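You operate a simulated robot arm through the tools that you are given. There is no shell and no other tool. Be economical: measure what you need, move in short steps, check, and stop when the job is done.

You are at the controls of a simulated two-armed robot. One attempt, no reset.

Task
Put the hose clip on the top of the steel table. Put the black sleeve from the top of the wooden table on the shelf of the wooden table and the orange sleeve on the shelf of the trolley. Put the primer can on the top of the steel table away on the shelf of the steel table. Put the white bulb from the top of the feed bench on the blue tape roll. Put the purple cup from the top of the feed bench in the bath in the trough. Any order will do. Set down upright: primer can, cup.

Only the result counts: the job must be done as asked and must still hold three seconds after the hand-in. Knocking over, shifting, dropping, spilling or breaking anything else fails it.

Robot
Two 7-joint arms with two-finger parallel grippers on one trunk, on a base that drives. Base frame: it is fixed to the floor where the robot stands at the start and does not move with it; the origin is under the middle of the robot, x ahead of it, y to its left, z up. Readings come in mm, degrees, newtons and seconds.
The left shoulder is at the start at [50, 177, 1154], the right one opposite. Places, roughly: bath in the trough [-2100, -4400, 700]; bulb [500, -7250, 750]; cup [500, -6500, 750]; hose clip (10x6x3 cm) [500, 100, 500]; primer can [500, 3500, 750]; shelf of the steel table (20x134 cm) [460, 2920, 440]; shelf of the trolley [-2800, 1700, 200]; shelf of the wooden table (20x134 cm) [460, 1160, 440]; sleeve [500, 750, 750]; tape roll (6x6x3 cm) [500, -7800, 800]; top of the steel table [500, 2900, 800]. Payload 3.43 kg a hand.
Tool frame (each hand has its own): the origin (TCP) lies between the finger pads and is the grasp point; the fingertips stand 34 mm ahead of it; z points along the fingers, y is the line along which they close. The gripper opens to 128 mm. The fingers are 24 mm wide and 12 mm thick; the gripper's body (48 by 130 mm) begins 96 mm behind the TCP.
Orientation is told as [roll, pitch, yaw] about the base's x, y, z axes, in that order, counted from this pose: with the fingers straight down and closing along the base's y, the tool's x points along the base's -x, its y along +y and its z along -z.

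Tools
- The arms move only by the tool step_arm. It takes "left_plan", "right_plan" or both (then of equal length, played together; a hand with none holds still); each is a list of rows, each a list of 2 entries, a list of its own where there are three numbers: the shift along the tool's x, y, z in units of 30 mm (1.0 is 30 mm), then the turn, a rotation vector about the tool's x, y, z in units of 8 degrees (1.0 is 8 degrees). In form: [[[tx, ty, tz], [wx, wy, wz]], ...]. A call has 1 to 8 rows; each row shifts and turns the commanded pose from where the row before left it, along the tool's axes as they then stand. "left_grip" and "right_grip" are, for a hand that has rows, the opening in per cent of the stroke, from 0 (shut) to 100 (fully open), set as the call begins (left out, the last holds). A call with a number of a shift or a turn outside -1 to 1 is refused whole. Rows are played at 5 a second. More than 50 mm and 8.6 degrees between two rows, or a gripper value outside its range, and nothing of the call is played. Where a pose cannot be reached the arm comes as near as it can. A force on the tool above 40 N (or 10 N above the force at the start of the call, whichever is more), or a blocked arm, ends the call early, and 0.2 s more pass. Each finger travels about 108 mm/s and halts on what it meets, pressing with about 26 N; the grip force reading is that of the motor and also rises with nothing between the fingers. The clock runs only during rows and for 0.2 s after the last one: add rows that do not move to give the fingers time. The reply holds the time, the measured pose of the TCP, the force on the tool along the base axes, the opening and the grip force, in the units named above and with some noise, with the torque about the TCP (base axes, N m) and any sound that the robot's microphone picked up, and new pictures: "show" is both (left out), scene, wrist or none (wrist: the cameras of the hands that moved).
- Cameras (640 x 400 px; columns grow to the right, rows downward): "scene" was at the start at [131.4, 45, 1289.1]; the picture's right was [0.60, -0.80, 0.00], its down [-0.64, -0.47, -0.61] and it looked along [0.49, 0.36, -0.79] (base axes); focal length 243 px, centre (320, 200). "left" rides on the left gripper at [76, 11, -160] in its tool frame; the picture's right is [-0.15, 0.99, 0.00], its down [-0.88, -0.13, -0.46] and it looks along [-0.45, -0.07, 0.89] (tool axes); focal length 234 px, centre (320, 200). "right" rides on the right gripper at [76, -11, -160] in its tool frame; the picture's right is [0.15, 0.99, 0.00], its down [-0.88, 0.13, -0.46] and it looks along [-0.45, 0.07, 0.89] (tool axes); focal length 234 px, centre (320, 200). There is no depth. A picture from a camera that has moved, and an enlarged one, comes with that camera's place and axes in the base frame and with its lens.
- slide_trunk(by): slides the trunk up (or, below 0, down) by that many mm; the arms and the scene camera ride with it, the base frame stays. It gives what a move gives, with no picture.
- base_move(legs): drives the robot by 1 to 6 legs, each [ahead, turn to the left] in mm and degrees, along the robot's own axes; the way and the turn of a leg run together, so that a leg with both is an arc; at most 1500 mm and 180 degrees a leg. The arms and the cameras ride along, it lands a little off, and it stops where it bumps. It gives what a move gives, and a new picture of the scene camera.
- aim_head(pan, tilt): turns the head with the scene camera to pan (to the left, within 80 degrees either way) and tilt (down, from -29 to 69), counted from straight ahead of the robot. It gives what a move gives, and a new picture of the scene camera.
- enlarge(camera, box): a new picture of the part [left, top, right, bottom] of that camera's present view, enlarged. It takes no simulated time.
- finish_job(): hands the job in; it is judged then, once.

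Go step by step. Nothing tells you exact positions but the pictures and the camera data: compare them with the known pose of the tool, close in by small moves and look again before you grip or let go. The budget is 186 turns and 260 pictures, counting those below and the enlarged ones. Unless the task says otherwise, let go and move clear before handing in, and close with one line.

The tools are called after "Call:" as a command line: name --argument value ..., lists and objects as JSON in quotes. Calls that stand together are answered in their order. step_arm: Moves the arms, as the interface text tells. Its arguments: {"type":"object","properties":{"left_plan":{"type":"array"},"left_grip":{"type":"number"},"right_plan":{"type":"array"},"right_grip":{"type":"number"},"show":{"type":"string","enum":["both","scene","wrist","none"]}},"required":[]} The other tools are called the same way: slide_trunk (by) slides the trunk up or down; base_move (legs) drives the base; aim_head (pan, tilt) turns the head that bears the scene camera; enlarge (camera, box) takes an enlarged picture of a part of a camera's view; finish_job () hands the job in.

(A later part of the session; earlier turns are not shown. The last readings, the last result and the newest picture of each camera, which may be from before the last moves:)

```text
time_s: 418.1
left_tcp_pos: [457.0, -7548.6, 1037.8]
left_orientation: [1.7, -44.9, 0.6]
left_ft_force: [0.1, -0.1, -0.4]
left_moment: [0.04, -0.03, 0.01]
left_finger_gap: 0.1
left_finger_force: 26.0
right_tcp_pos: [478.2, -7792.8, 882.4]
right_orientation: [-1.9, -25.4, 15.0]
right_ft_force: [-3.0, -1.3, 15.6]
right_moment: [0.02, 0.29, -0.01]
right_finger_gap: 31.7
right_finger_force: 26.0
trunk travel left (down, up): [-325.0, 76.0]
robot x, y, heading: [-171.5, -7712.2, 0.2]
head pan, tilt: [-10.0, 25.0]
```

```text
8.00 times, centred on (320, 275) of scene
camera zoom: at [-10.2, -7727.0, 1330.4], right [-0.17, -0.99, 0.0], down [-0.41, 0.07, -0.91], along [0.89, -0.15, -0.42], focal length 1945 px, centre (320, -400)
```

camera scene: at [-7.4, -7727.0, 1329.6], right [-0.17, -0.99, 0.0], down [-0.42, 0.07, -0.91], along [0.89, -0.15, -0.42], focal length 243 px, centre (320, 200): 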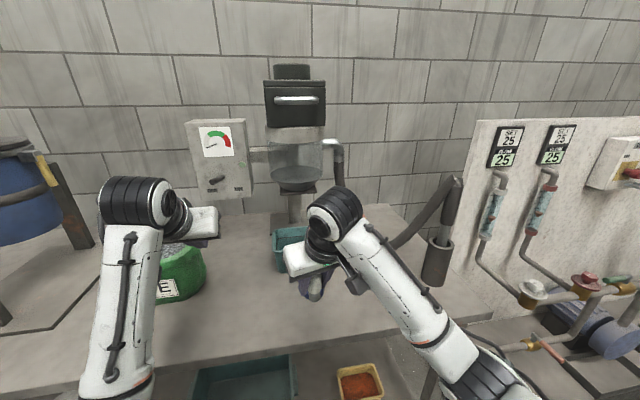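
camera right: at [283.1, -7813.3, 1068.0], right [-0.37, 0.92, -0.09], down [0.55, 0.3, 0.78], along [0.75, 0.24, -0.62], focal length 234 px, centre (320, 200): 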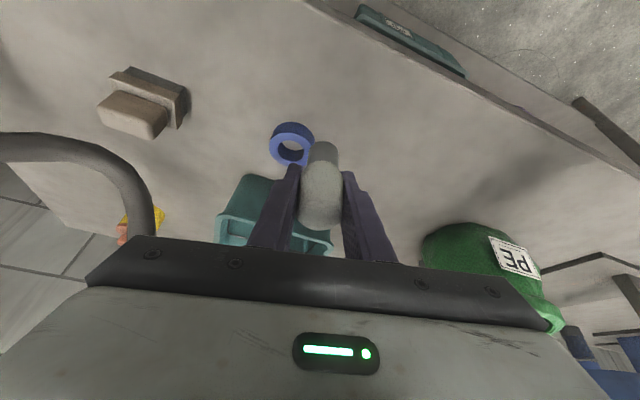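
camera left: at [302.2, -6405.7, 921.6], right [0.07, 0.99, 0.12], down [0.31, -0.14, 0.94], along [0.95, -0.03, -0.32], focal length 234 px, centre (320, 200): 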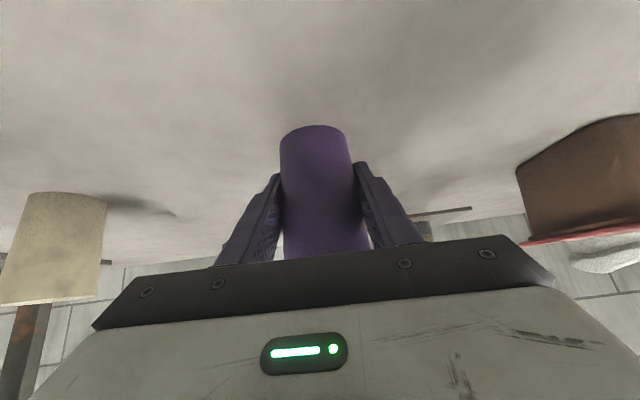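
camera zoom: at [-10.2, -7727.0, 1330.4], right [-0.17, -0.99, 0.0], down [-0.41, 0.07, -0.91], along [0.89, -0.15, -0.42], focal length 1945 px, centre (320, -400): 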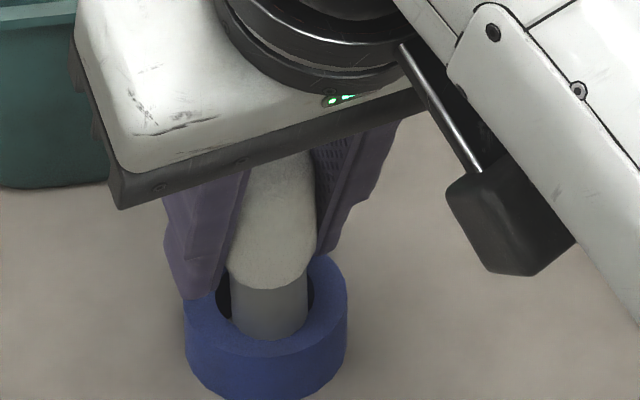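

The fingertips have reached the rim while the bulb's base is ~10 mm inside the hole. Relieve 2 mm and release so it settles.

Call:
step_arm --right_plan '[[[-0.04, 0, -0.08], [0, 0, 0]], [[0, 0, 0], [0, 0, 0]]]' --show "none"

Call:
step_arm --right_plan '[[[0, 0, 0], [0, 0, 0]], [[0, 0, 0], [0, 0, 0]], [[0, 0, 0], [0, 0, 0]]]' --right_grip 50 --show "none"

Call:
enlarge --camera "scene" --box '[290, 250, 350, 300]'

Call:
enlarge --camera "right" --box '[240, 90, 400, 230]'

```text
time_s: 418.7
left_tcp_pos: [456.4, -7548.2, 1037.8]
left_orientation: [1.6, -44.9, 0.5]
left_ft_force: [-0.3, 0.3, 0.4]
left_moment: [0.0, -0.01, -0.01]
left_finger_gap: 0.3
left_finger_force: 26.0
right_tcp_pos: [478.8, -7792.1, 883.0]
right_orientation: [-1.9, -25.2, 15.0]
right_ft_force: [2.3, 0.0, 13.3]
right_moment: [0.1, 0.01, -0.01]
right_finger_gap: 31.5
right_finger_force: 26.0
trunk travel left (down, up): [-325.0, 76.0]
robot x, y, heading: [-170.9, -7708.7, -0.2]
head pan, tilt: [-10.0, 25.0]
```

```text
time_s: 419.5
left_tcp_pos: [458.4, -7548.1, 1037.8]
left_orientation: [1.7, -44.8, 0.6]
left_ft_force: [1.0, -0.9, 0.0]
left_moment: [0.03, 0.02, -0.02]
left_finger_gap: 0.1
left_finger_force: 26.2
right_tcp_pos: [477.5, -7792.7, 880.9]
right_orientation: [-1.9, -24.9, 15.0]
right_ft_force: [0.1, 0.3, -0.2]
right_moment: [0.0, 0.03, -0.01]
right_finger_gap: 64.0
right_finger_force: 0.1
trunk travel left (down, up): [-325.0, 76.0]
robot x, y, heading: [-170.9, -7712.9, 0.2]
head pan, tilt: [-10.0, 25.0]
```

```text
8.00 times, centred on (320, 275) of scene
camera zoom: at [-8.2, -7727.0, 1329.7], right [-0.17, -0.99, 0.0], down [-0.42, 0.07, -0.91], along [0.89, -0.15, -0.42], focal length 1945 px, centre (320, -400)
```

zoom: 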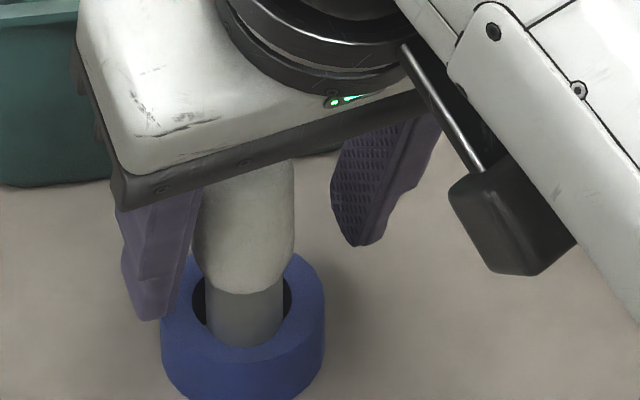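

```text
2.86 times, centred on (320, 160) of right
camera zoom: at [348.1, -7834.6, 994.2], right [-0.37, 0.92, -0.09], down [0.55, 0.3, 0.78], along [0.75, 0.24, -0.62], focal length 669 px, centre (320, 314)
```

zoom: 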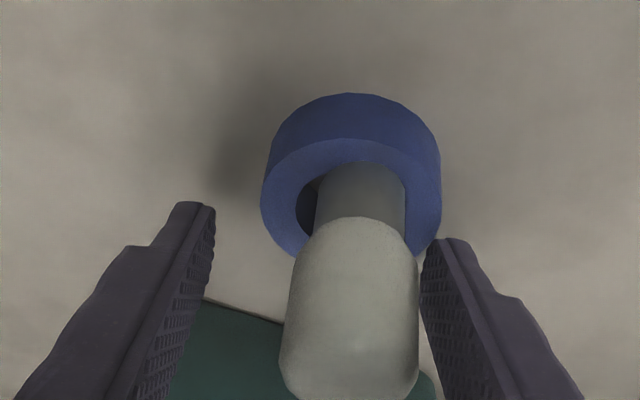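

The roll shifted a few mm with the finger but the bulb stands in its hole. Open wider and retreat upward, then inspect.

Call:
step_arm --right_plan '[[[0, 0, 0], [0, 0, 0]], [[0, 0, 0], [0, 0, 0]], [[-0.3, 0, -0.7], [0, 0, 0]], [[-0.3, 0, -0.7], [0, 0, 0]], [[-0.2, 0, -0.8], [0, 0, 0]], [[0, 0, -0.9], [0, 0, 0]], [[0, 0, -0.9], [0, 0, 0]]]' --right_grip 66 --show "none"

Call:
enlarge --camera "scene" --box '[280, 230, 360, 300]'

Call:
enlarge --camera "right" --box '[240, 70, 400, 210]'

```text
time_s: 421.1
left_tcp_pos: [457.4, -7548.1, 1037.3]
left_orientation: [1.7, -44.9, 0.6]
left_ft_force: [0.8, -0.2, 0.0]
left_moment: [-0.01, 0.01, 0.0]
left_finger_gap: 0.2
left_finger_force: 26.1
right_tcp_pos: [449.2, -7797.7, 1000.8]
right_orientation: [-1.9, -25.0, 14.9]
right_ft_force: [0.4, 0.3, -0.1]
right_moment: [0.01, -0.03, 0.02]
right_finger_gap: 84.7
right_finger_force: 0.1
trunk travel left (down, up): [-325.0, 76.0]
robot x, y, heading: [-169.6, -7710.7, 0.0]
head pan, tilt: [-10.0, 25.0]
```

```text
5.71 times, centred on (320, 265) of scene
camera zoom: at [-8.3, -7727.0, 1329.8], right [-0.17, -0.99, 0.0], down [-0.42, 0.07, -0.91], along [0.89, -0.15, -0.42], focal length 1390 px, centre (320, -171)
```

zoom: 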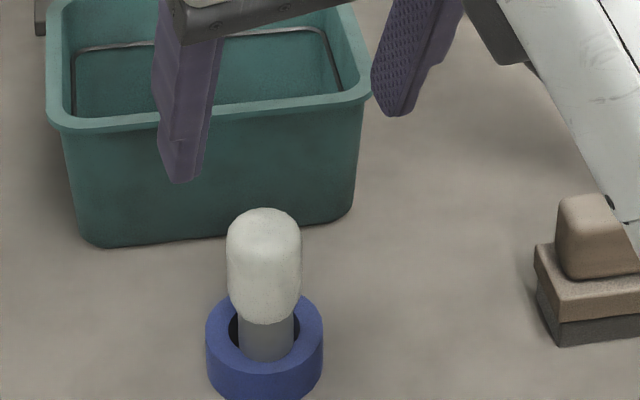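

```text
2.86 times, centred on (320, 140) of right
camera zoom: at [318.1, -7838.7, 1113.1], right [-0.37, 0.92, -0.09], down [0.55, 0.3, 0.78], along [0.75, 0.24, -0.62], focal length 669 px, centre (320, 371)
```

zoom: 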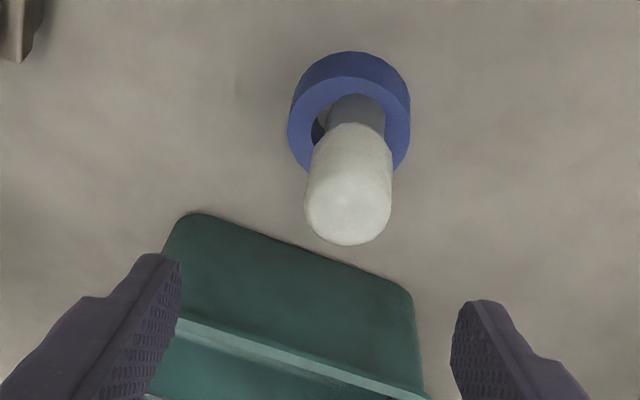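

The bulb now stands on the roll (its base at rim height). Next I go back to recover the cup.

Call:
base_move --legs '[[-260, 0], [0, 90], [1080, 0], [0, -90]]'

Call:
aim_head --pan 15 --tilt 30

```text
time_s: 435.7
left_tcp_pos: [185.5, -6488.5, 1037.0]
left_orientation: [1.7, -44.8, 0.2]
left_ft_force: [-1.0, -0.1, -0.5]
left_moment: [-0.02, -0.03, -0.02]
left_finger_gap: 0.0
left_finger_force: 26.0
right_tcp_pos: [175.9, -6738.0, 999.0]
right_orientation: [-1.9, -25.0, 14.7]
right_ft_force: [-0.3, 0.1, 0.5]
right_moment: [0.02, -0.02, 0.0]
right_finger_gap: 84.6
right_finger_force: 0.1
trunk travel left (down, up): [-325.0, 76.0]
robot x, y, heading: [-444.1, -6650.0, -0.3]
head pan, tilt: [-10.0, 25.0]
camera scene: at [-280.8, -6665.4, 1329.8], right [-0.18, -0.98, 0.0], down [-0.42, 0.07, -0.91], along [0.89, -0.16, -0.42], focal length 243 px, centre (320, 200)
```

scene: 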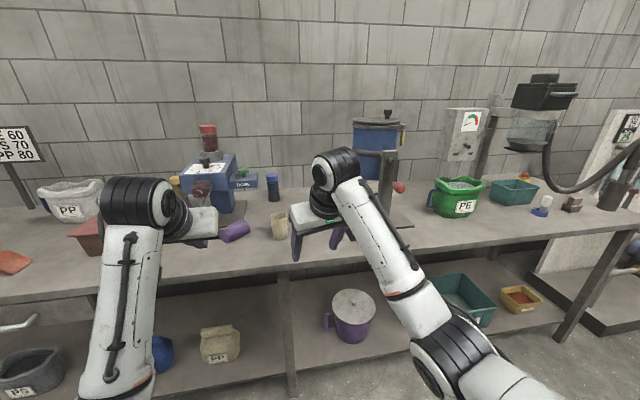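

```text
time_s: 436.6
left_tcp_pos: [186.3, -6488.6, 1037.0]
left_orientation: [1.8, -44.8, 0.3]
left_ft_force: [-0.1, -0.2, -0.2]
left_moment: [0.02, -0.02, -0.01]
left_finger_gap: 0.0
left_finger_force: 25.8
right_tcp_pos: [176.1, -6737.0, 999.9]
right_orientation: [-1.9, -25.0, 14.7]
right_ft_force: [-0.4, 1.0, 0.3]
right_moment: [-0.03, 0.0, -0.01]
right_finger_gap: 84.6
right_finger_force: 0.0
trunk travel left (down, up): [-325.0, 76.0]
robot x, y, heading: [-443.3, -6651.2, -0.1]
head pan, tilt: [15.0, 30.0]
camera scene: at [-284.1, -6626.0, 1321.8], right [0.26, -0.97, 0.0], down [-0.48, -0.13, -0.87], along [0.84, 0.22, -0.5], focal length 243 px, centre (320, 200)
```

scene: 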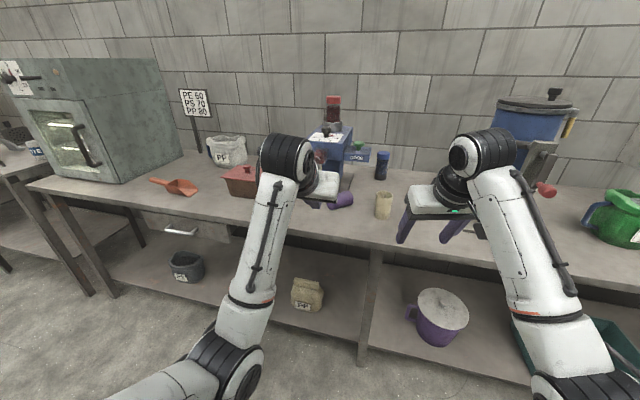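

Call:
enlarge --camera "scene" --box '[310, 165, 410, 235]'

Call:
enlarge --camera "left" --box '[120, 40, 440, 240]'

```text
5.71 times, centred on (360, 200) of scene
camera zoom: at [-284.1, -6626.0, 1321.8], right [0.26, -0.97, 0.0], down [-0.48, -0.13, -0.87], along [0.84, 0.22, -0.5], focal length 1390 px, centre (91, 200)
```

zoom: 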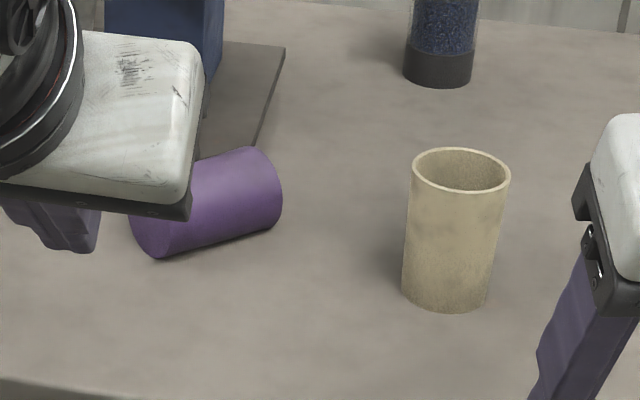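

```text
2.00 times, centred on (280, 140) of left
camera zoom: at [19.4, -6483.4, 1097.4], right [0.08, 0.99, 0.12], down [0.31, -0.14, 0.94], along [0.95, -0.04, -0.32], focal length 468 px, centre (400, 320)
```

zoom: 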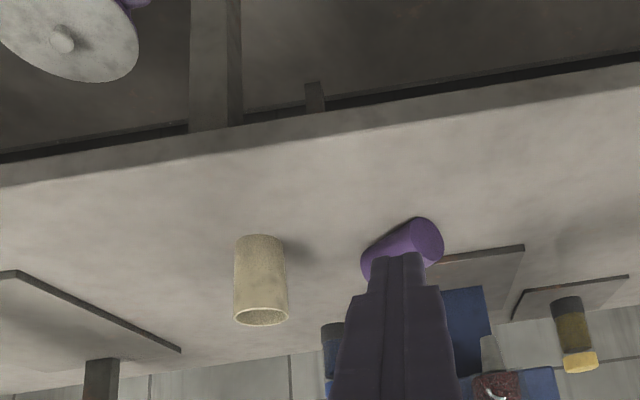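

Call:
step_arm --left_plan '[[[0, 1, 0], [0, 0, 0]], [[0, 1, 0], [0, 0, 0]], [[0, 1, 0], [0, 0, 0]], [[0, 1, 0], [0, 0, 0]], [[0, 1, 0], [0, 0, 0]]]' --left_grip 60 --show "none"

Call:
enlarge --camera "scene" --box '[290, 165, 390, 235]'

Call:
enlarge --camera "left" --box '[100, 60, 340, 210]'

```text
time_s: 437.8
left_tcp_pos: [180.8, -6338.9, 1039.7]
left_orientation: [1.7, -44.8, 0.3]
left_ft_force: [0.6, 0.1, -0.1]
left_moment: [-0.02, -0.02, -0.03]
left_finger_gap: 76.9
left_finger_force: 0.1
right_tcp_pos: [175.8, -6737.4, 999.6]
right_orientation: [-1.9, -25.0, 14.6]
right_ft_force: [0.4, -0.6, 0.4]
right_moment: [0.02, -0.01, 0.04]
right_finger_gap: 84.5
right_finger_force: 0.1
trunk travel left (down, up): [-325.0, 76.0]
robot x, y, heading: [-440.3, -6649.4, 0.1]
head pan, tilt: [15.0, 30.0]
```

```text
5.71 times, centred on (340, 200) of scene
camera zoom: at [-284.1, -6625.6, 1321.8], right [0.26, -0.97, 0.0], down [-0.48, -0.13, -0.87], along [0.84, 0.22, -0.5], focal length 1390 px, centre (206, 200)
```

zoom: 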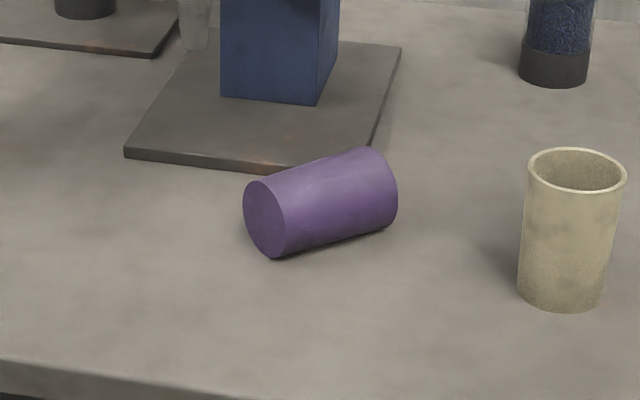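

```text
2.67 times, centred on (220, 135) of left
camera zoom: at [14.2, -6333.6, 1099.9], right [0.08, 0.99, 0.12], down [0.31, -0.14, 0.94], along [0.95, -0.04, -0.32], focal length 624 px, centre (587, 373)
```

zoom: 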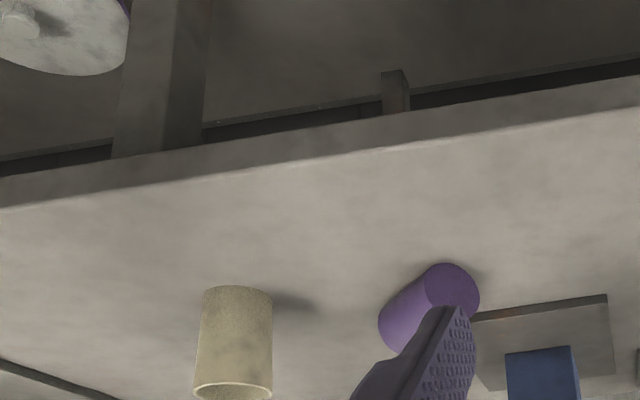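

The cup lies with its bottom toward me-left and its opening away (axis about −51°), next to the dispenser. I'll grip it low with a flat hand at yaw −51°, pull it clear, then upright it. First orient the left hand here in free space.

Call:
step_arm --left_plan '[[[0, -0.8, 0], [0, -0.84, 0]], [[0, -0.8, 0], [0, -0.84, 0]], [[0, -0.8, 0], [0, -0.84, 0]], [[0, -0.8, 0.5], [0, 0, 0]], [[0.5, -0.8, 0], [0, 0, 0]], [[0.8, -0.8, 0], [0, 0, 0]], [[0.8, -0.4, 0], [0, 0, 0]], [[0.8, 0, 0], [0, 0, 0]]]' --left_grip 75 --show "none"

Call:
step_arm --left_plan '[[[0, 0, 0], [0.825, 0, 0.386]], [[0, 0, 0], [0.825, 0, 0.386]], [[0, 0, 0], [0.825, 0, 0.386]], [[0, 0, 0], [0.825, 0, 0.386]], [[0, 0, 0], [0.825, 0, 0.386]], [[0, 0, 0], [0.825, 0, 0.386]], [[0, 0, 0], [0.825, 0, 0.386]]]' --show "scene"

```text
time_s: 439.6
left_tcp_pos: [162.4, -6493.5, 950.0]
left_orientation: [2.8, -64.9, -1.0]
left_ft_force: [0.1, -0.7, 0.2]
left_moment: [0.01, 0.0, -0.04]
left_finger_gap: 95.8
left_finger_force: 0.0
right_tcp_pos: [176.6, -6736.7, 999.7]
right_orientation: [-1.9, -25.1, 14.8]
right_ft_force: [0.3, 0.7, 0.3]
right_moment: [0.0, -0.01, -0.02]
right_finger_gap: 84.8
right_finger_force: 0.0
trunk travel left (down, up): [-325.0, 76.0]
robot x, y, heading: [-444.9, -6645.8, -0.1]
head pan, tilt: [15.0, 30.0]
```

```text
time_s: 441.2
left_tcp_pos: [162.4, -6494.0, 951.8]
left_orientation: [1.9, -64.0, -51.4]
left_ft_force: [1.3, -0.4, 0.4]
left_moment: [0.0, -0.01, 0.04]
left_finger_gap: 95.9
left_finger_force: 0.0
right_tcp_pos: [176.5, -6738.6, 1000.3]
right_orientation: [-1.9, -24.9, 14.7]
right_ft_force: [-0.7, 0.5, -0.1]
right_moment: [-0.01, 0.0, 0.0]
right_finger_gap: 84.6
right_finger_force: 0.1
trunk travel left (down, up): [-325.0, 76.0]
robot x, y, heading: [-443.7, -6651.0, 0.1]
head pan, tilt: [15.0, 30.0]
camera scene: at [-283.9, -6625.8, 1321.8], right [0.26, -0.97, 0.0], down [-0.48, -0.13, -0.87], along [0.84, 0.22, -0.5], focal length 243 px, centre (320, 200)
```

scene: 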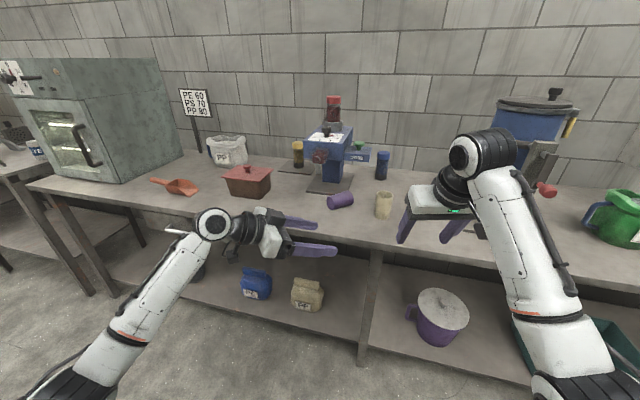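

That pose works. Lower the hand to just above bench height, then drive in with an S-curve.

Call:
step_arm --left_plan '[[[0.9, 0, 0.41], [0, 0, 0]], [[0.9, 0, 0.41], [0, 0, 0]], [[0.8, 0, 0.38], [0, 0, 0]]]' --show "none"

Call:
base_move --legs '[[0, 24], [300, 0], [0, -24]]'

Call:
enlarge --camera "left" --box '[0, 0, 640, 400]'

```text
time_s: 442.0
left_tcp_pos: [160.7, -6490.0, 866.4]
left_orientation: [1.9, -63.9, -51.1]
left_ft_force: [0.1, 0.0, 0.0]
left_moment: [0.0, -0.02, 0.0]
left_finger_gap: 96.0
left_finger_force: 0.0
right_tcp_pos: [176.2, -6737.9, 1000.0]
right_orientation: [-1.9, -25.0, 14.7]
right_ft_force: [0.8, -0.8, -0.2]
right_moment: [0.03, 0.01, -0.04]
right_finger_gap: 84.5
right_finger_force: 0.0
trunk travel left (down, up): [-325.0, 76.0]
robot x, y, heading: [-444.6, -6651.5, 0.0]
head pan, tilt: [15.0, 30.0]
```

```text
time_s: 445.8
left_tcp_pos: [344.2, -6174.2, 868.5]
left_orientation: [2.0, -64.2, -31.5]
left_ft_force: [1.3, -0.3, -0.1]
left_moment: [-0.02, 0.0, -0.02]
left_finger_gap: 95.9
left_finger_force: 0.0
right_tcp_pos: [429.2, -6382.9, 1003.3]
right_orientation: [-0.2, -25.9, 36.9]
right_ft_force: [-13.6, 8.6, 2.6]
right_moment: [0.11, 0.13, 0.04]
right_finger_gap: 75.5
right_finger_force: 0.1
trunk travel left (down, up): [-325.0, 76.0]
robot x, y, heading: [-170.2, -6527.0, 19.7]
head pan, tilt: [15.0, 30.0]
stopped in leg 3: the force on the tool passed its limit (the readings are from after the stop); the commanded pose is now the measured one
camera scene: at [-31.1, -6449.9, 1322.1], right [0.57, -0.82, 0.0], down [-0.41, -0.29, -0.87], along [0.71, 0.5, -0.5], focal length 243 px, centre (320, 200)
```

scene: 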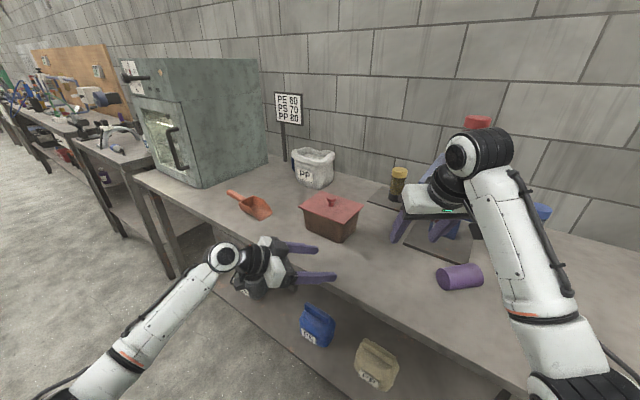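

```text
1.00 times, centred on (320, 200) of left
camera zoom: at [196.4, -6076.4, 869.9], right [0.55, 0.82, 0.15], down [-0.1, -0.11, 0.99], along [0.83, -0.55, 0.02], focal length 234 px, centre (320, 200)
```

zoom: 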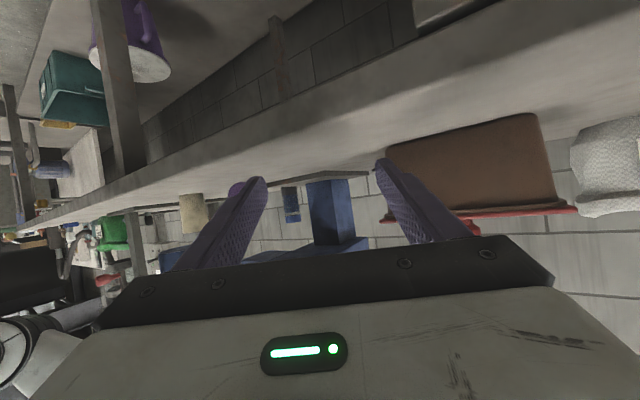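

The right hand bumped the dispenser. Turn back and reverse, then tuck the right arm.

Call:
base_move --legs '[[0, 4], [-300, 0], [0, -24]]'

Call:
step_arm --right_plan '[[[0, -1, -0.5], [0, 0, 0]], [[0, -1, -0.5], [0, 0, 0]], [[0, -1, -0.5], [0, 0, 0]], [[0, -1, -0.5], [0, 0, 0]], [[0, -1, -0.5], [0, 0, 0]], [[0, -1, -0.5], [0, 0, 0]]]' --show "scene"

```text
time_s: 449.6
left_tcp_pos: [155.6, -6495.0, 866.5]
left_orientation: [1.8, -64.0, -51.5]
left_ft_force: [0.5, 0.7, -0.4]
left_moment: [-0.04, -0.01, 0.02]
left_finger_gap: 95.7
left_finger_force: 0.1
right_tcp_pos: [167.1, -6723.3, 1002.2]
right_orientation: [-0.3, -25.7, 16.5]
right_ft_force: [-0.1, 0.7, 0.3]
right_moment: [0.03, 0.02, 0.0]
right_finger_gap: 84.5
right_finger_force: 0.0
trunk travel left (down, up): [-325.0, 76.0]
robot x, y, heading: [-446.2, -6652.7, 0.1]
head pan, tilt: [15.0, 30.0]
camera scene: at [-290.1, -6627.2, 1321.8], right [0.26, -0.97, 0.0], down [-0.48, -0.13, -0.87], along [0.84, 0.22, -0.5], focal length 243 px, centre (320, 200)
```

scene: 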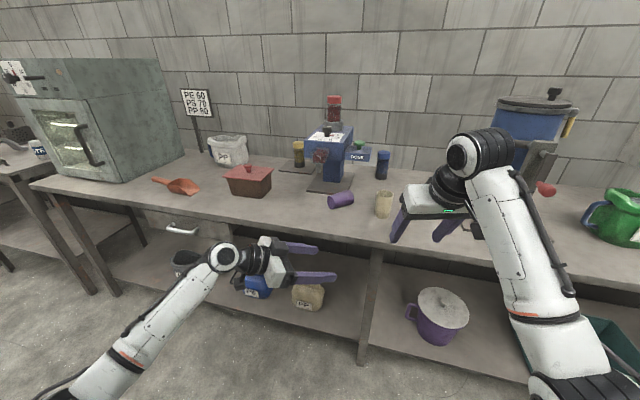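

```text
time_s: 451.0
left_tcp_pos: [155.0, -6496.5, 867.3]
left_orientation: [1.9, -64.0, -51.5]
left_ft_force: [-0.2, -0.7, 0.0]
left_moment: [0.01, -0.02, -0.01]
left_finger_gap: 96.0
left_finger_force: 0.0
right_tcp_pos: [179.5, -6906.4, 1084.5]
right_orientation: [-0.3, -25.7, 16.6]
right_ft_force: [0.0, 0.3, 0.9]
right_moment: [-0.02, 0.01, 0.03]
right_finger_gap: 84.5
right_finger_force: 0.2
trunk travel left (down, up): [-325.0, 76.0]
robot x, y, heading: [-449.3, -6648.7, 0.2]
head pan, tilt: [15.0, 30.0]
camera scene: at [-290.3, -6627.1, 1321.8], right [0.26, -0.97, 0.0], down [-0.48, -0.13, -0.87], along [0.84, 0.22, -0.5], focal length 243 px, centre (320, 200)
```

scene: 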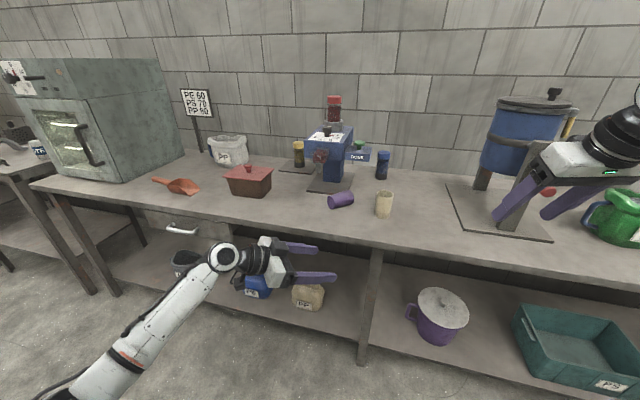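

Nothing looks displaced. I shift north in the aisle instead, then go straight in.

Call:
base_move --legs '[[0, 90], [118, 0], [0, -90], [250, 0]]'

Call:
enlarge --camera "left" --box '[0, 0, 640, 400]'

Call:
enlarge --camera "scene" --box '[240, 150, 440, 300]'

```text
time_s: 461.2
left_tcp_pos: [411.1, -6385.3, 867.3]
left_orientation: [1.8, -64.0, -51.9]
left_ft_force: [-0.1, -0.3, -0.7]
left_moment: [-0.03, 0.01, -0.03]
left_finger_gap: 96.1
left_finger_force: 0.1
right_tcp_pos: [432.3, -6796.9, 1085.6]
right_orientation: [-0.4, -25.7, 16.1]
right_ft_force: [-0.7, -0.1, 0.4]
right_moment: [-0.01, 0.01, -0.03]
right_finger_gap: 84.5
right_finger_force: 0.0
trunk travel left (down, up): [-325.0, 76.0]
robot x, y, heading: [-197.6, -6539.1, -0.4]
head pan, tilt: [15.0, 30.0]
camera scene: at [-35.7, -6513.0, 1321.7], right [0.25, -0.97, 0.0], down [-0.48, -0.13, -0.87], along [0.84, 0.22, -0.5], focal length 243 px, centre (320, 200)
```

scene: 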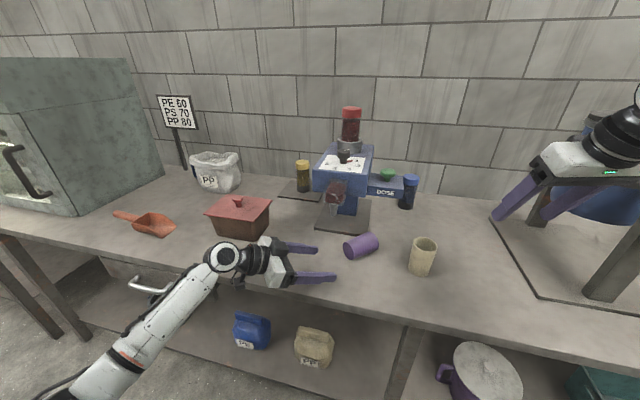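

```text
1.00 times, centred on (320, 200) of left
camera zoom: at [306.4, -6241.9, 869.0], right [0.8, 0.58, 0.15], down [-0.13, -0.07, 0.99], along [0.59, -0.81, 0.01], focal length 234 px, centre (320, 200)
```

zoom: 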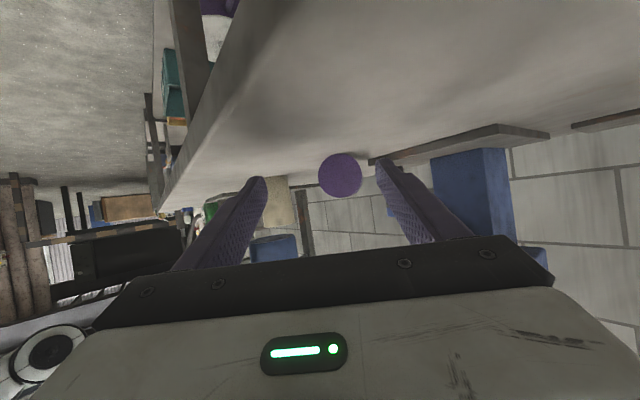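

```text
2.67 times, centred on (340, 225) of scene
camera zoom: at [-35.7, -6513.0, 1321.7], right [0.25, -0.97, 0.0], down [-0.48, -0.13, -0.87], along [0.84, 0.22, -0.5], focal length 648 px, centre (267, 133)
```

zoom: 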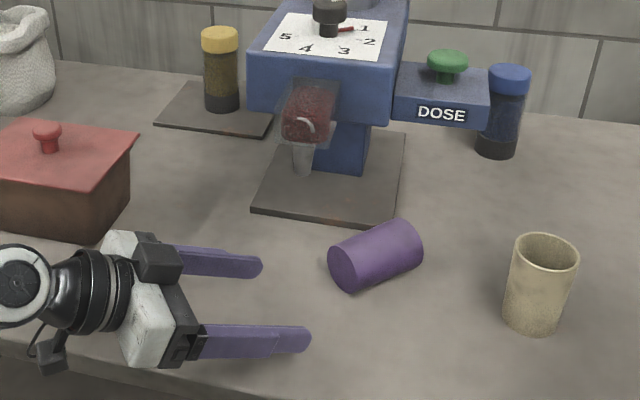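

Both views agree: cup bottom centre (500, −6460, 842), axis ≈ −46°. Advance with the flat hand to straddle it near the bottom, then grip.

Call:
step_arm --left_plan '[[[-0.2, 0.5, 0.6], [0, 0, 0]], [[-0.2, 0.43, 0.6], [0, 0, 0]], [[-0.2, 0, 0.9], [0, 0, 0]], [[-0.28, 0, 0.9], [0, 0, 0]], [[-0.28, 0, 0.9], [0, 0, 0]], [[-0.28, 0, 0.9], [0, 0, 0]]]' --show "none"

Call:
enlarge --camera "scene" --box '[240, 170, 440, 300]'

```text
time_s: 462.6
left_tcp_pos: [530.0, -6481.5, 845.3]
left_orientation: [2.0, -64.4, -52.1]
left_ft_force: [-3.2, 5.6, 6.9]
left_moment: [-0.27, 0.3, -0.23]
left_finger_gap: 95.5
left_finger_force: 0.1
right_tcp_pos: [431.0, -6796.4, 1086.4]
right_orientation: [-0.4, -25.9, 16.2]
right_ft_force: [-0.5, 0.3, 0.4]
right_moment: [0.03, 0.01, 0.01]
right_finger_gap: 84.3
right_finger_force: 0.1
trunk travel left (down, up): [-325.0, 76.0]
robot x, y, heading: [-195.0, -6535.7, -0.3]
head pan, tilt: [15.0, 30.0]
```

```text
3.08 times, centred on (340, 235) of scene
camera zoom: at [-37.5, -6512.7, 1322.1], right [0.25, -0.97, 0.0], down [-0.48, -0.13, -0.87], along [0.84, 0.22, -0.5], focal length 748 px, centre (258, 92)
```

zoom: 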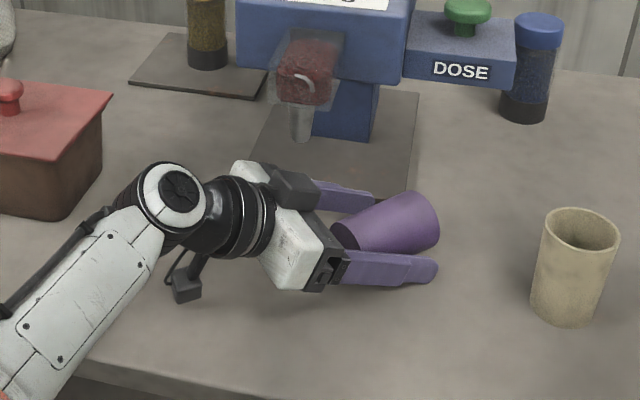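

Straddled. Close, then drag the cup toward the clear area at the front.

Call:
step_arm --left_plan '[[[-0.1, 0, 0], [0, 0, 0]], [[0, 0, 0], [0, 0, 0]], [[0, 0, 0], [0, 0, 0]], [[0, 0, 0], [0, 0, 0]]]' --left_grip 0 --show "none"

Call:
step_arm --left_plan '[[[0.1, -0.83, -0.39], [0, 0, 0]], [[0.17, -0.83, -0.39], [0, 0, 0]], [[0.17, -0.83, -0.39], [0, 0, 0]], [[0.17, -0.83, -0.39], [0, 0, 0]]]' --show "scene"

```text
time_s: 463.6
left_tcp_pos: [529.9, -6483.6, 846.0]
left_orientation: [1.9, -64.0, -52.0]
left_ft_force: [1.0, -0.1, 1.0]
left_moment: [0.04, -0.06, 0.01]
left_finger_gap: 56.8
left_finger_force: 26.2
right_tcp_pos: [430.7, -6798.3, 1084.4]
right_orientation: [-0.3, -25.7, 16.1]
right_ft_force: [0.2, 0.0, 0.1]
right_moment: [0.01, 0.0, 0.01]
right_finger_gap: 84.4
right_finger_force: 0.0
trunk travel left (down, up): [-325.0, 76.0]
robot x, y, heading: [-197.0, -6535.8, -0.5]
head pan, tilt: [15.0, 30.0]
```

```text
time_s: 464.6
left_tcp_pos: [419.3, -6508.0, 849.6]
left_orientation: [2.0, -64.1, -51.9]
left_ft_force: [0.6, -0.6, -0.4]
left_moment: [-0.01, 0.01, 0.02]
left_finger_gap: 57.1
left_finger_force: 25.8
right_tcp_pos: [431.8, -6797.4, 1085.5]
right_orientation: [-0.3, -25.7, 16.0]
right_ft_force: [-0.2, -0.1, 0.1]
right_moment: [-0.01, -0.02, 0.02]
right_finger_gap: 84.3
right_finger_force: 0.0
trunk travel left (down, up): [-325.0, 76.0]
robot x, y, heading: [-195.8, -6533.7, -0.8]
head pan, tilt: [15.0, 30.0]
camera scene: at [-36.4, -6512.9, 1321.9], right [0.25, -0.97, 0.0], down [-0.48, -0.13, -0.87], along [0.84, 0.22, -0.5], focal length 243 px, centre (320, 200)
```

scene: 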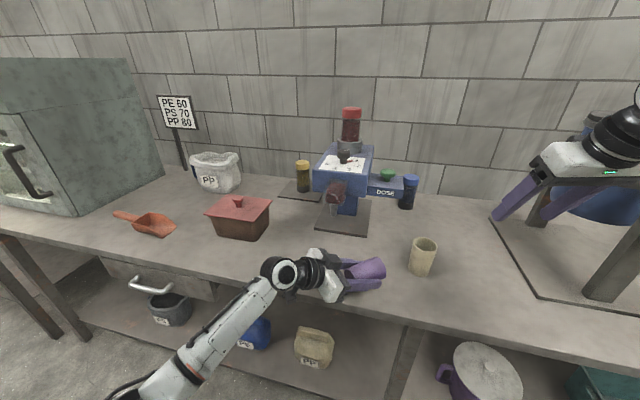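

The cup is in the clear. Release, raise, and turn the hand to vertical above it for a regrip.

Call:
step_arm --left_plan '[[[0, 0, 0], [0, 0, 0]], [[0, 0, 0], [0, 0, 0]], [[-0.82, 0, -0.4], [0, 0, 0]], [[-0.82, 0, -0.4], [0, 0, 0]], [[-0.82, 0, -0.4], [0, 0, 0]], [[-0.82, 0, -0.4], [0, 0, 0]], [[-0.82, 0, -0.4], [0, 0, 0]]]' --left_grip 75 --show "none"

Call:
step_arm --left_plan '[[[0, 0, 0], [0, 1, 0]], [[0, 0, 0], [0, 1, 0]], [[0, 0, 0], [0, 1, 0]], [[0, 0, 0], [0, 1, 0]], [[0, 0, 0], [0, 1, 0]], [[0, 0, 0], [0, 1, 0]], [[0, 0, 0], [0, 1, 0]], [[0, 0, 0], [0, 0.6, 0]]]' --show "wrist"

```text
time_s: 466.2
left_tcp_pos: [418.0, -6508.8, 985.2]
left_orientation: [1.8, -63.9, -51.9]
left_ft_force: [0.5, -0.4, 0.3]
left_moment: [0.0, -0.01, 0.01]
left_finger_gap: 96.0
left_finger_force: 0.2
right_tcp_pos: [430.3, -6796.8, 1086.3]
right_orientation: [-0.3, -25.7, 16.1]
right_ft_force: [-0.1, 0.8, -0.1]
right_moment: [0.02, 0.0, 0.01]
right_finger_gap: 84.6
right_finger_force: 0.0
trunk travel left (down, up): [-325.0, 76.0]
robot x, y, heading: [-195.9, -6537.2, -0.5]
head pan, tilt: [15.0, 30.0]
```

```text
time_s: 468.0
left_tcp_pos: [417.3, -6507.7, 985.6]
left_orientation: [0.8, -3.1, -50.2]
left_ft_force: [-0.1, 0.9, 0.9]
left_moment: [-0.04, -0.02, 0.01]
left_finger_gap: 96.2
left_finger_force: 0.0
right_tcp_pos: [431.7, -6796.4, 1085.2]
right_orientation: [-0.3, -25.7, 16.2]
right_ft_force: [-0.3, 0.2, -0.4]
right_moment: [0.03, 0.02, -0.01]
right_finger_gap: 84.4
right_finger_force: 0.1
trunk travel left (down, up): [-325.0, 76.0]
robot x, y, heading: [-194.9, -6537.1, -0.5]
head pan, tilt: [15.0, 30.0]
camera left: at [370.8, -6437.4, 1141.2], right [0.85, 0.52, 0.02], down [0.44, -0.74, 0.5], along [0.28, -0.42, -0.87], focal length 234 px, centre (320, 200)
```

left: 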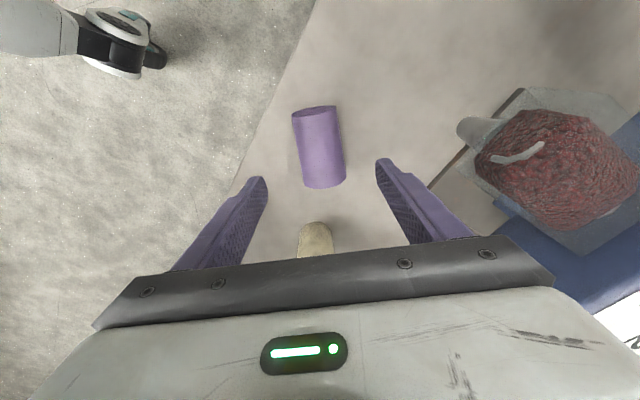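

Vertical above the cup, centred. Move down and grip at its middle.

Call:
step_arm --left_plan '[[[-0.1, 0, 0.9], [0, 0, 0]], [[-0.1, 0, 0.9], [0, 0, 0]], [[-0.05, 0, 0.9], [0, 0, 0]], [[0, 0, 0.9], [0, 0, 0]], [[0, 0, 0.85], [0, 0, 0]]]' --show "none"

Call:
step_arm --left_plan '[[[0, 0, 0], [0, 0, 0]], [[0, 0, 0], [0, 0, 0]], [[0, 0, 0], [0, 0, 0]]]' --left_grip 0 --show "wrist"

```text
time_s: 469.2
left_tcp_pos: [427.1, -6517.7, 855.1]
left_orientation: [1.0, -3.5, -50.3]
left_ft_force: [-2.1, 3.0, 11.9]
left_moment: [-0.25, 0.66, -0.16]
left_finger_gap: 95.8
left_finger_force: 0.1
right_tcp_pos: [429.9, -6796.8, 1087.7]
right_orientation: [-0.4, -25.9, 16.2]
right_ft_force: [-0.8, 0.1, 0.2]
right_moment: [-0.03, 0.02, -0.02]
right_finger_gap: 84.4
right_finger_force: 0.0
trunk travel left (down, up): [-325.0, 76.0]
robot x, y, heading: [-197.3, -6537.9, -0.4]
head pan, tilt: [15.0, 30.0]
```

```text
time_s: 470.0
left_tcp_pos: [427.8, -6521.0, 856.2]
left_orientation: [1.0, -3.6, -50.4]
left_ft_force: [-3.2, -10.3, 16.4]
left_moment: [-0.6, 0.69, 0.24]
left_finger_gap: 57.2
left_finger_force: 25.9
right_tcp_pos: [431.0, -6797.1, 1086.2]
right_orientation: [-0.3, -25.8, 16.1]
right_ft_force: [0.1, 0.3, -0.4]
right_moment: [-0.01, -0.04, 0.0]
right_finger_gap: 84.4
right_finger_force: 0.0
trunk travel left (down, up): [-325.0, 76.0]
robot x, y, heading: [-199.2, -6534.7, -0.7]
head pan, tilt: [15.0, 30.0]
camera left: at [379.7, -6449.2, 1010.2], right [0.85, 0.52, 0.02], down [0.44, -0.74, 0.51], along [0.28, -0.42, -0.86], focal length 234 px, centre (320, 200)
```

left: 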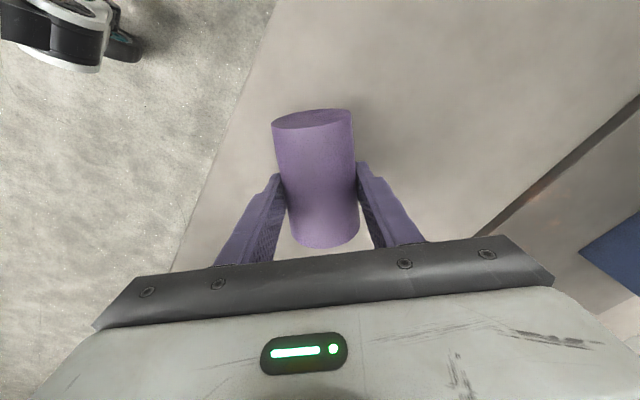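

Cup gripped. Lift, and start rotating it upright.

Call:
step_arm --left_plan '[[[0, 0, -1], [0, 0, 0]], [[0, 0, -1], [0, 0, 0]], [[0, 0, -1], [0, 0, 0]], [[0, 0, -0.6], [0, 0, 0]], [[0, 0, 0], [0, -0.9, 0]], [[0, 0, 0], [0, -0.9, 0]], [[0, 0, 0], [0, -0.9, 0]], [[0, 0, 0], [0, -0.9, 0]]]' --show "none"

Call:
step_arm --left_plan '[[[0, 0, 0], [0, -0.9, 0]], [[0, 0, 0], [0, -0.9, 0]], [[0, 0, 0], [0, -0.9, 0]], [[0, 0, 0], [0, -0.9, 0]], [[0, 0, 0], [0, -0.9, 0]], [[0, 0, 0], [0, -0.5, 0]]]' --show "scene"

```text
time_s: 471.8
left_tcp_pos: [424.0, -6513.8, 960.3]
left_orientation: [1.0, -32.2, -50.7]
left_ft_force: [-0.9, 0.8, 0.7]
left_moment: [0.05, 0.01, 0.01]
left_finger_gap: 57.2
left_finger_force: 25.9
right_tcp_pos: [431.6, -6795.8, 1084.9]
right_orientation: [-0.4, -25.6, 16.2]
right_ft_force: [-0.6, -0.5, -0.9]
right_moment: [0.0, 0.0, 0.01]
right_finger_gap: 84.5
right_finger_force: 0.0
trunk travel left (down, up): [-325.0, 76.0]
robot x, y, heading: [-194.5, -6532.1, -0.6]
head pan, tilt: [15.0, 30.0]
```

```text
time_s: 473.2
left_tcp_pos: [424.7, -6515.1, 961.9]
left_orientation: [2.9, -72.2, -52.8]
left_ft_force: [0.2, 0.0, -0.1]
left_moment: [0.01, 0.02, -0.02]
left_finger_gap: 56.9
left_finger_force: 25.5
right_tcp_pos: [432.1, -6797.7, 1086.2]
right_orientation: [-0.3, -25.7, 16.1]
right_ft_force: [0.3, 0.4, 1.5]
right_moment: [0.02, 0.0, 0.02]
right_finger_gap: 84.4
right_finger_force: 0.2
trunk travel left (down, up): [-325.0, 76.0]
robot x, y, heading: [-197.3, -6534.9, -0.6]
head pan, tilt: [15.0, 30.0]
camera scene: at [-36.2, -6512.9, 1321.8], right [0.25, -0.97, 0.0], down [-0.48, -0.13, -0.87], along [0.84, 0.22, -0.5], focal length 243 px, centre (320, 200)
```

scene: 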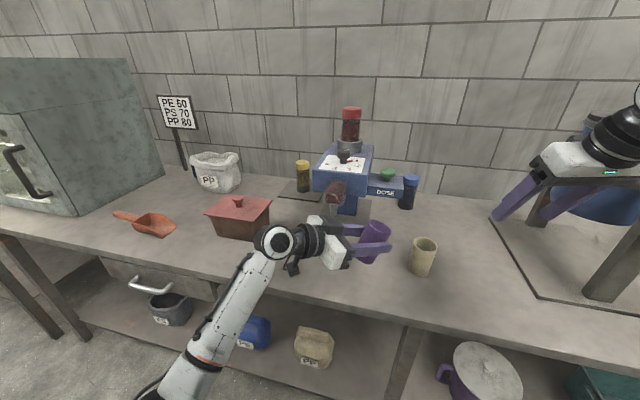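

The cup is nearly upright in the hand. Lower it toward the bench and set it on its base.

Call:
step_arm --left_plan '[[[0.7, 0, 0.23], [0, 0, 0]], [[0.7, 0, 0.23], [0, 0, 0]], [[0.6, 0, 0.2], [0, 0, 0]], [[0.2, 0, 0.07], [0, 0, 0]], [[0.12, 0, 0.04], [0, 0, 0]], [[0.12, 0, 0.04], [0, 0, 0]]]' --show "none"

Call:
step_arm --left_plan '[[[0.12, 0, 0.04], [0, 0, 0]], [[0.12, 0, 0.04], [0, 0, 0]]]' --show "none"

Call:
enlarge --camera "scene" --box '[280, 190, 440, 300]'

```text
time_s: 474.6
left_tcp_pos: [424.7, -6513.9, 883.3]
left_orientation: [2.6, -72.1, -52.7]
left_ft_force: [0.6, -0.3, 0.4]
left_moment: [-0.02, 0.0, 0.0]
left_finger_gap: 56.8
left_finger_force: 26.4
right_tcp_pos: [432.5, -6797.6, 1084.7]
right_orientation: [-0.3, -25.7, 16.1]
right_ft_force: [-0.7, -0.6, 0.6]
right_moment: [-0.01, 0.02, 0.01]
right_finger_gap: 84.4
right_finger_force: 0.0
trunk travel left (down, up): [-325.0, 76.0]
robot x, y, heading: [-197.5, -6534.6, -0.6]
head pan, tilt: [15.0, 30.0]
```

```text
time_s: 475.2
left_tcp_pos: [426.6, -6514.7, 882.6]
left_orientation: [3.8, -72.7, -53.7]
left_ft_force: [-1.8, 2.0, 17.9]
left_moment: [-0.04, -0.04, 0.0]
left_finger_gap: 57.0
left_finger_force: 25.6
right_tcp_pos: [430.7, -6795.8, 1087.6]
right_orientation: [-0.4, -25.7, 16.2]
right_ft_force: [-1.1, 0.2, -0.6]
right_moment: [0.01, 0.0, -0.01]
right_finger_gap: 84.4
right_finger_force: 0.0
trunk travel left (down, up): [-325.0, 76.0]
robot x, y, heading: [-193.6, -6534.1, -0.5]
head pan, tilt: [15.0, 30.0]
```

```text
3.64 times, centred on (360, 245) of scene
camera zoom: at [-38.3, -6512.7, 1322.4], right [0.25, -0.97, 0.0], down [-0.48, -0.13, -0.87], along [0.84, 0.22, -0.5], focal length 884 px, centre (174, 36)
```

zoom: 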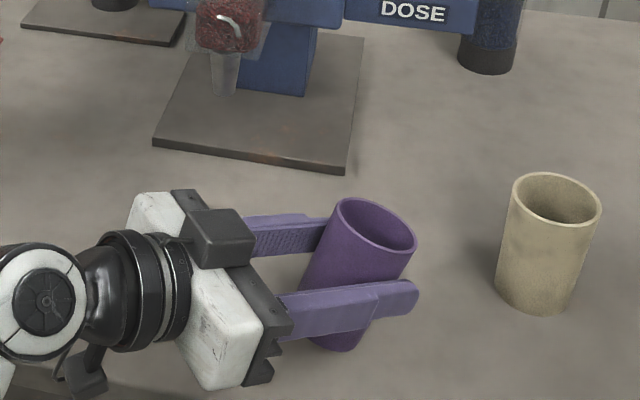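

The cup still leans ~22°. Lift slightly and rotate about 12° more.

Call:
step_arm --left_plan '[[[-0.3, 0, -0.1], [0, 0, 0]], [[-0.1, 0, -0.03], [0, -0.7, 0]], [[0, 0, 0], [-0.2, -0.8, 0]], [[0, 0, 0], [0, 0, 0]]]' --show "none"

Call:
enlarge --camera "scene" --box '[280, 190, 440, 300]'

```text
time_s: 476.2
left_tcp_pos: [425.7, -6515.1, 887.0]
left_orientation: [9.9, -84.0, -58.6]
left_ft_force: [-0.2, -0.7, -0.7]
left_moment: [-0.02, 0.0, 0.01]
left_finger_gap: 57.0
left_finger_force: 25.8
right_tcp_pos: [431.5, -6796.5, 1085.3]
right_orientation: [-0.3, -25.7, 16.1]
right_ft_force: [0.6, -0.5, -0.3]
right_moment: [-0.01, 0.0, 0.01]
right_finger_gap: 84.4
right_finger_force: 0.2
trunk travel left (down, up): [-325.0, 76.0]
robot x, y, heading: [-195.1, -6536.3, -0.3]
head pan, tilt: [15.0, 30.0]
```

```text
3.64 times, centred on (360, 245) of scene
camera zoom: at [-36.2, -6513.0, 1321.8], right [0.25, -0.97, 0.0], down [-0.48, -0.13, -0.87], along [0.84, 0.22, -0.5], focal length 884 px, centre (174, 36)
```

zoom: 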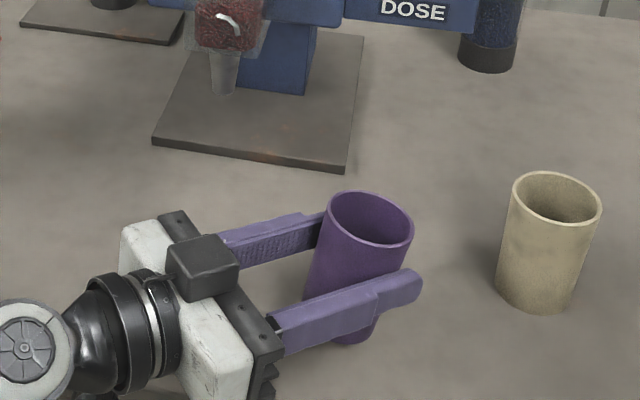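

Now only ~11° off. Lower to contact, then release.

Call:
step_arm --left_plan '[[[0.15, 0, 0.02], [0, 0, 0]], [[0.12, 0, 0.01], [0, 0, 0]], [[0.1, 0, 0.01], [0, 0, 0]]]' --show "none"

Call:
step_arm --left_plan '[[[0.1, 0, 0.01], [0, 0, 0]], [[0.1, 0, 0.01], [0, 0, 0]]]' --show "none"

```text
time_s: 477.0
left_tcp_pos: [426.9, -6515.4, 878.6]
left_orientation: [11.5, -84.2, -59.9]
left_ft_force: [-0.8, -0.6, 5.1]
left_moment: [-0.1, -0.01, -0.01]
left_finger_gap: 57.1
left_finger_force: 26.2
right_tcp_pos: [431.3, -6796.6, 1085.8]
right_orientation: [-0.3, -25.7, 16.1]
right_ft_force: [0.2, 0.5, -0.2]
right_moment: [0.0, 0.02, 0.0]
right_finger_gap: 84.8
right_finger_force: 0.0
trunk travel left (down, up): [-325.0, 76.0]
robot x, y, heading: [-191.6, -6537.3, -0.5]
head pan, tilt: [15.0, 30.0]
```

```text
time_s: 477.6
left_tcp_pos: [425.8, -6515.2, 876.8]
left_orientation: [13.2, -84.3, -61.6]
left_ft_force: [-0.8, 3.0, 19.0]
left_moment: [-0.29, -0.29, 0.05]
left_finger_gap: 57.2
left_finger_force: 25.9
right_tcp_pos: [430.3, -6797.7, 1087.3]
right_orientation: [-0.5, -25.8, 16.2]
right_ft_force: [-0.6, 0.9, 0.5]
right_moment: [0.05, -0.01, 0.03]
right_finger_gap: 84.7
right_finger_force: 0.1
trunk travel left (down, up): [-325.0, 76.0]
robot x, y, heading: [-194.6, -6536.8, -0.3]
head pan, tilt: [15.0, 30.0]
```

Contact. Release.

Call:
step_arm --left_plan '[[[-0.08, 0, 0], [0, 0, 0]], [[0, 0, 0], [0, 0, 0]], [[0, 0, 0], [0, 0, 0]], [[0, 0, 0], [0, 0, 0]]]' --left_grip 66 --show "none"

Call:
enlarge --camera "scene" --box '[280, 190, 440, 300]'

```text
time_s: 478.6
left_tcp_pos: [427.1, -6515.9, 873.8]
left_orientation: [10.3, -84.0, -58.9]
left_ft_force: [-0.3, -0.6, 1.2]
left_moment: [0.01, 0.0, -0.02]
left_finger_gap: 84.6
left_finger_force: 0.0
right_tcp_pos: [431.1, -6796.6, 1085.5]
right_orientation: [-0.2, -25.8, 16.2]
right_ft_force: [1.9, -0.2, 0.2]
right_moment: [0.01, 0.0, -0.01]
right_finger_gap: 84.7
right_finger_force: 0.0
trunk travel left (down, up): [-325.0, 76.0]
robot x, y, heading: [-195.5, -6535.2, -0.7]
head pan, tilt: [15.0, 30.0]
```

```text
3.64 times, centred on (360, 245) of scene
camera zoom: at [-36.2, -6513.0, 1321.8], right [0.25, -0.97, 0.0], down [-0.48, -0.13, -0.87], along [0.84, 0.22, -0.5], focal length 884 px, centre (174, 36)
```

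zoom: 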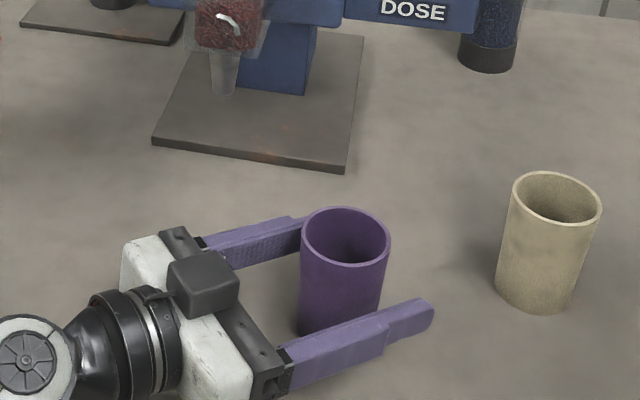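

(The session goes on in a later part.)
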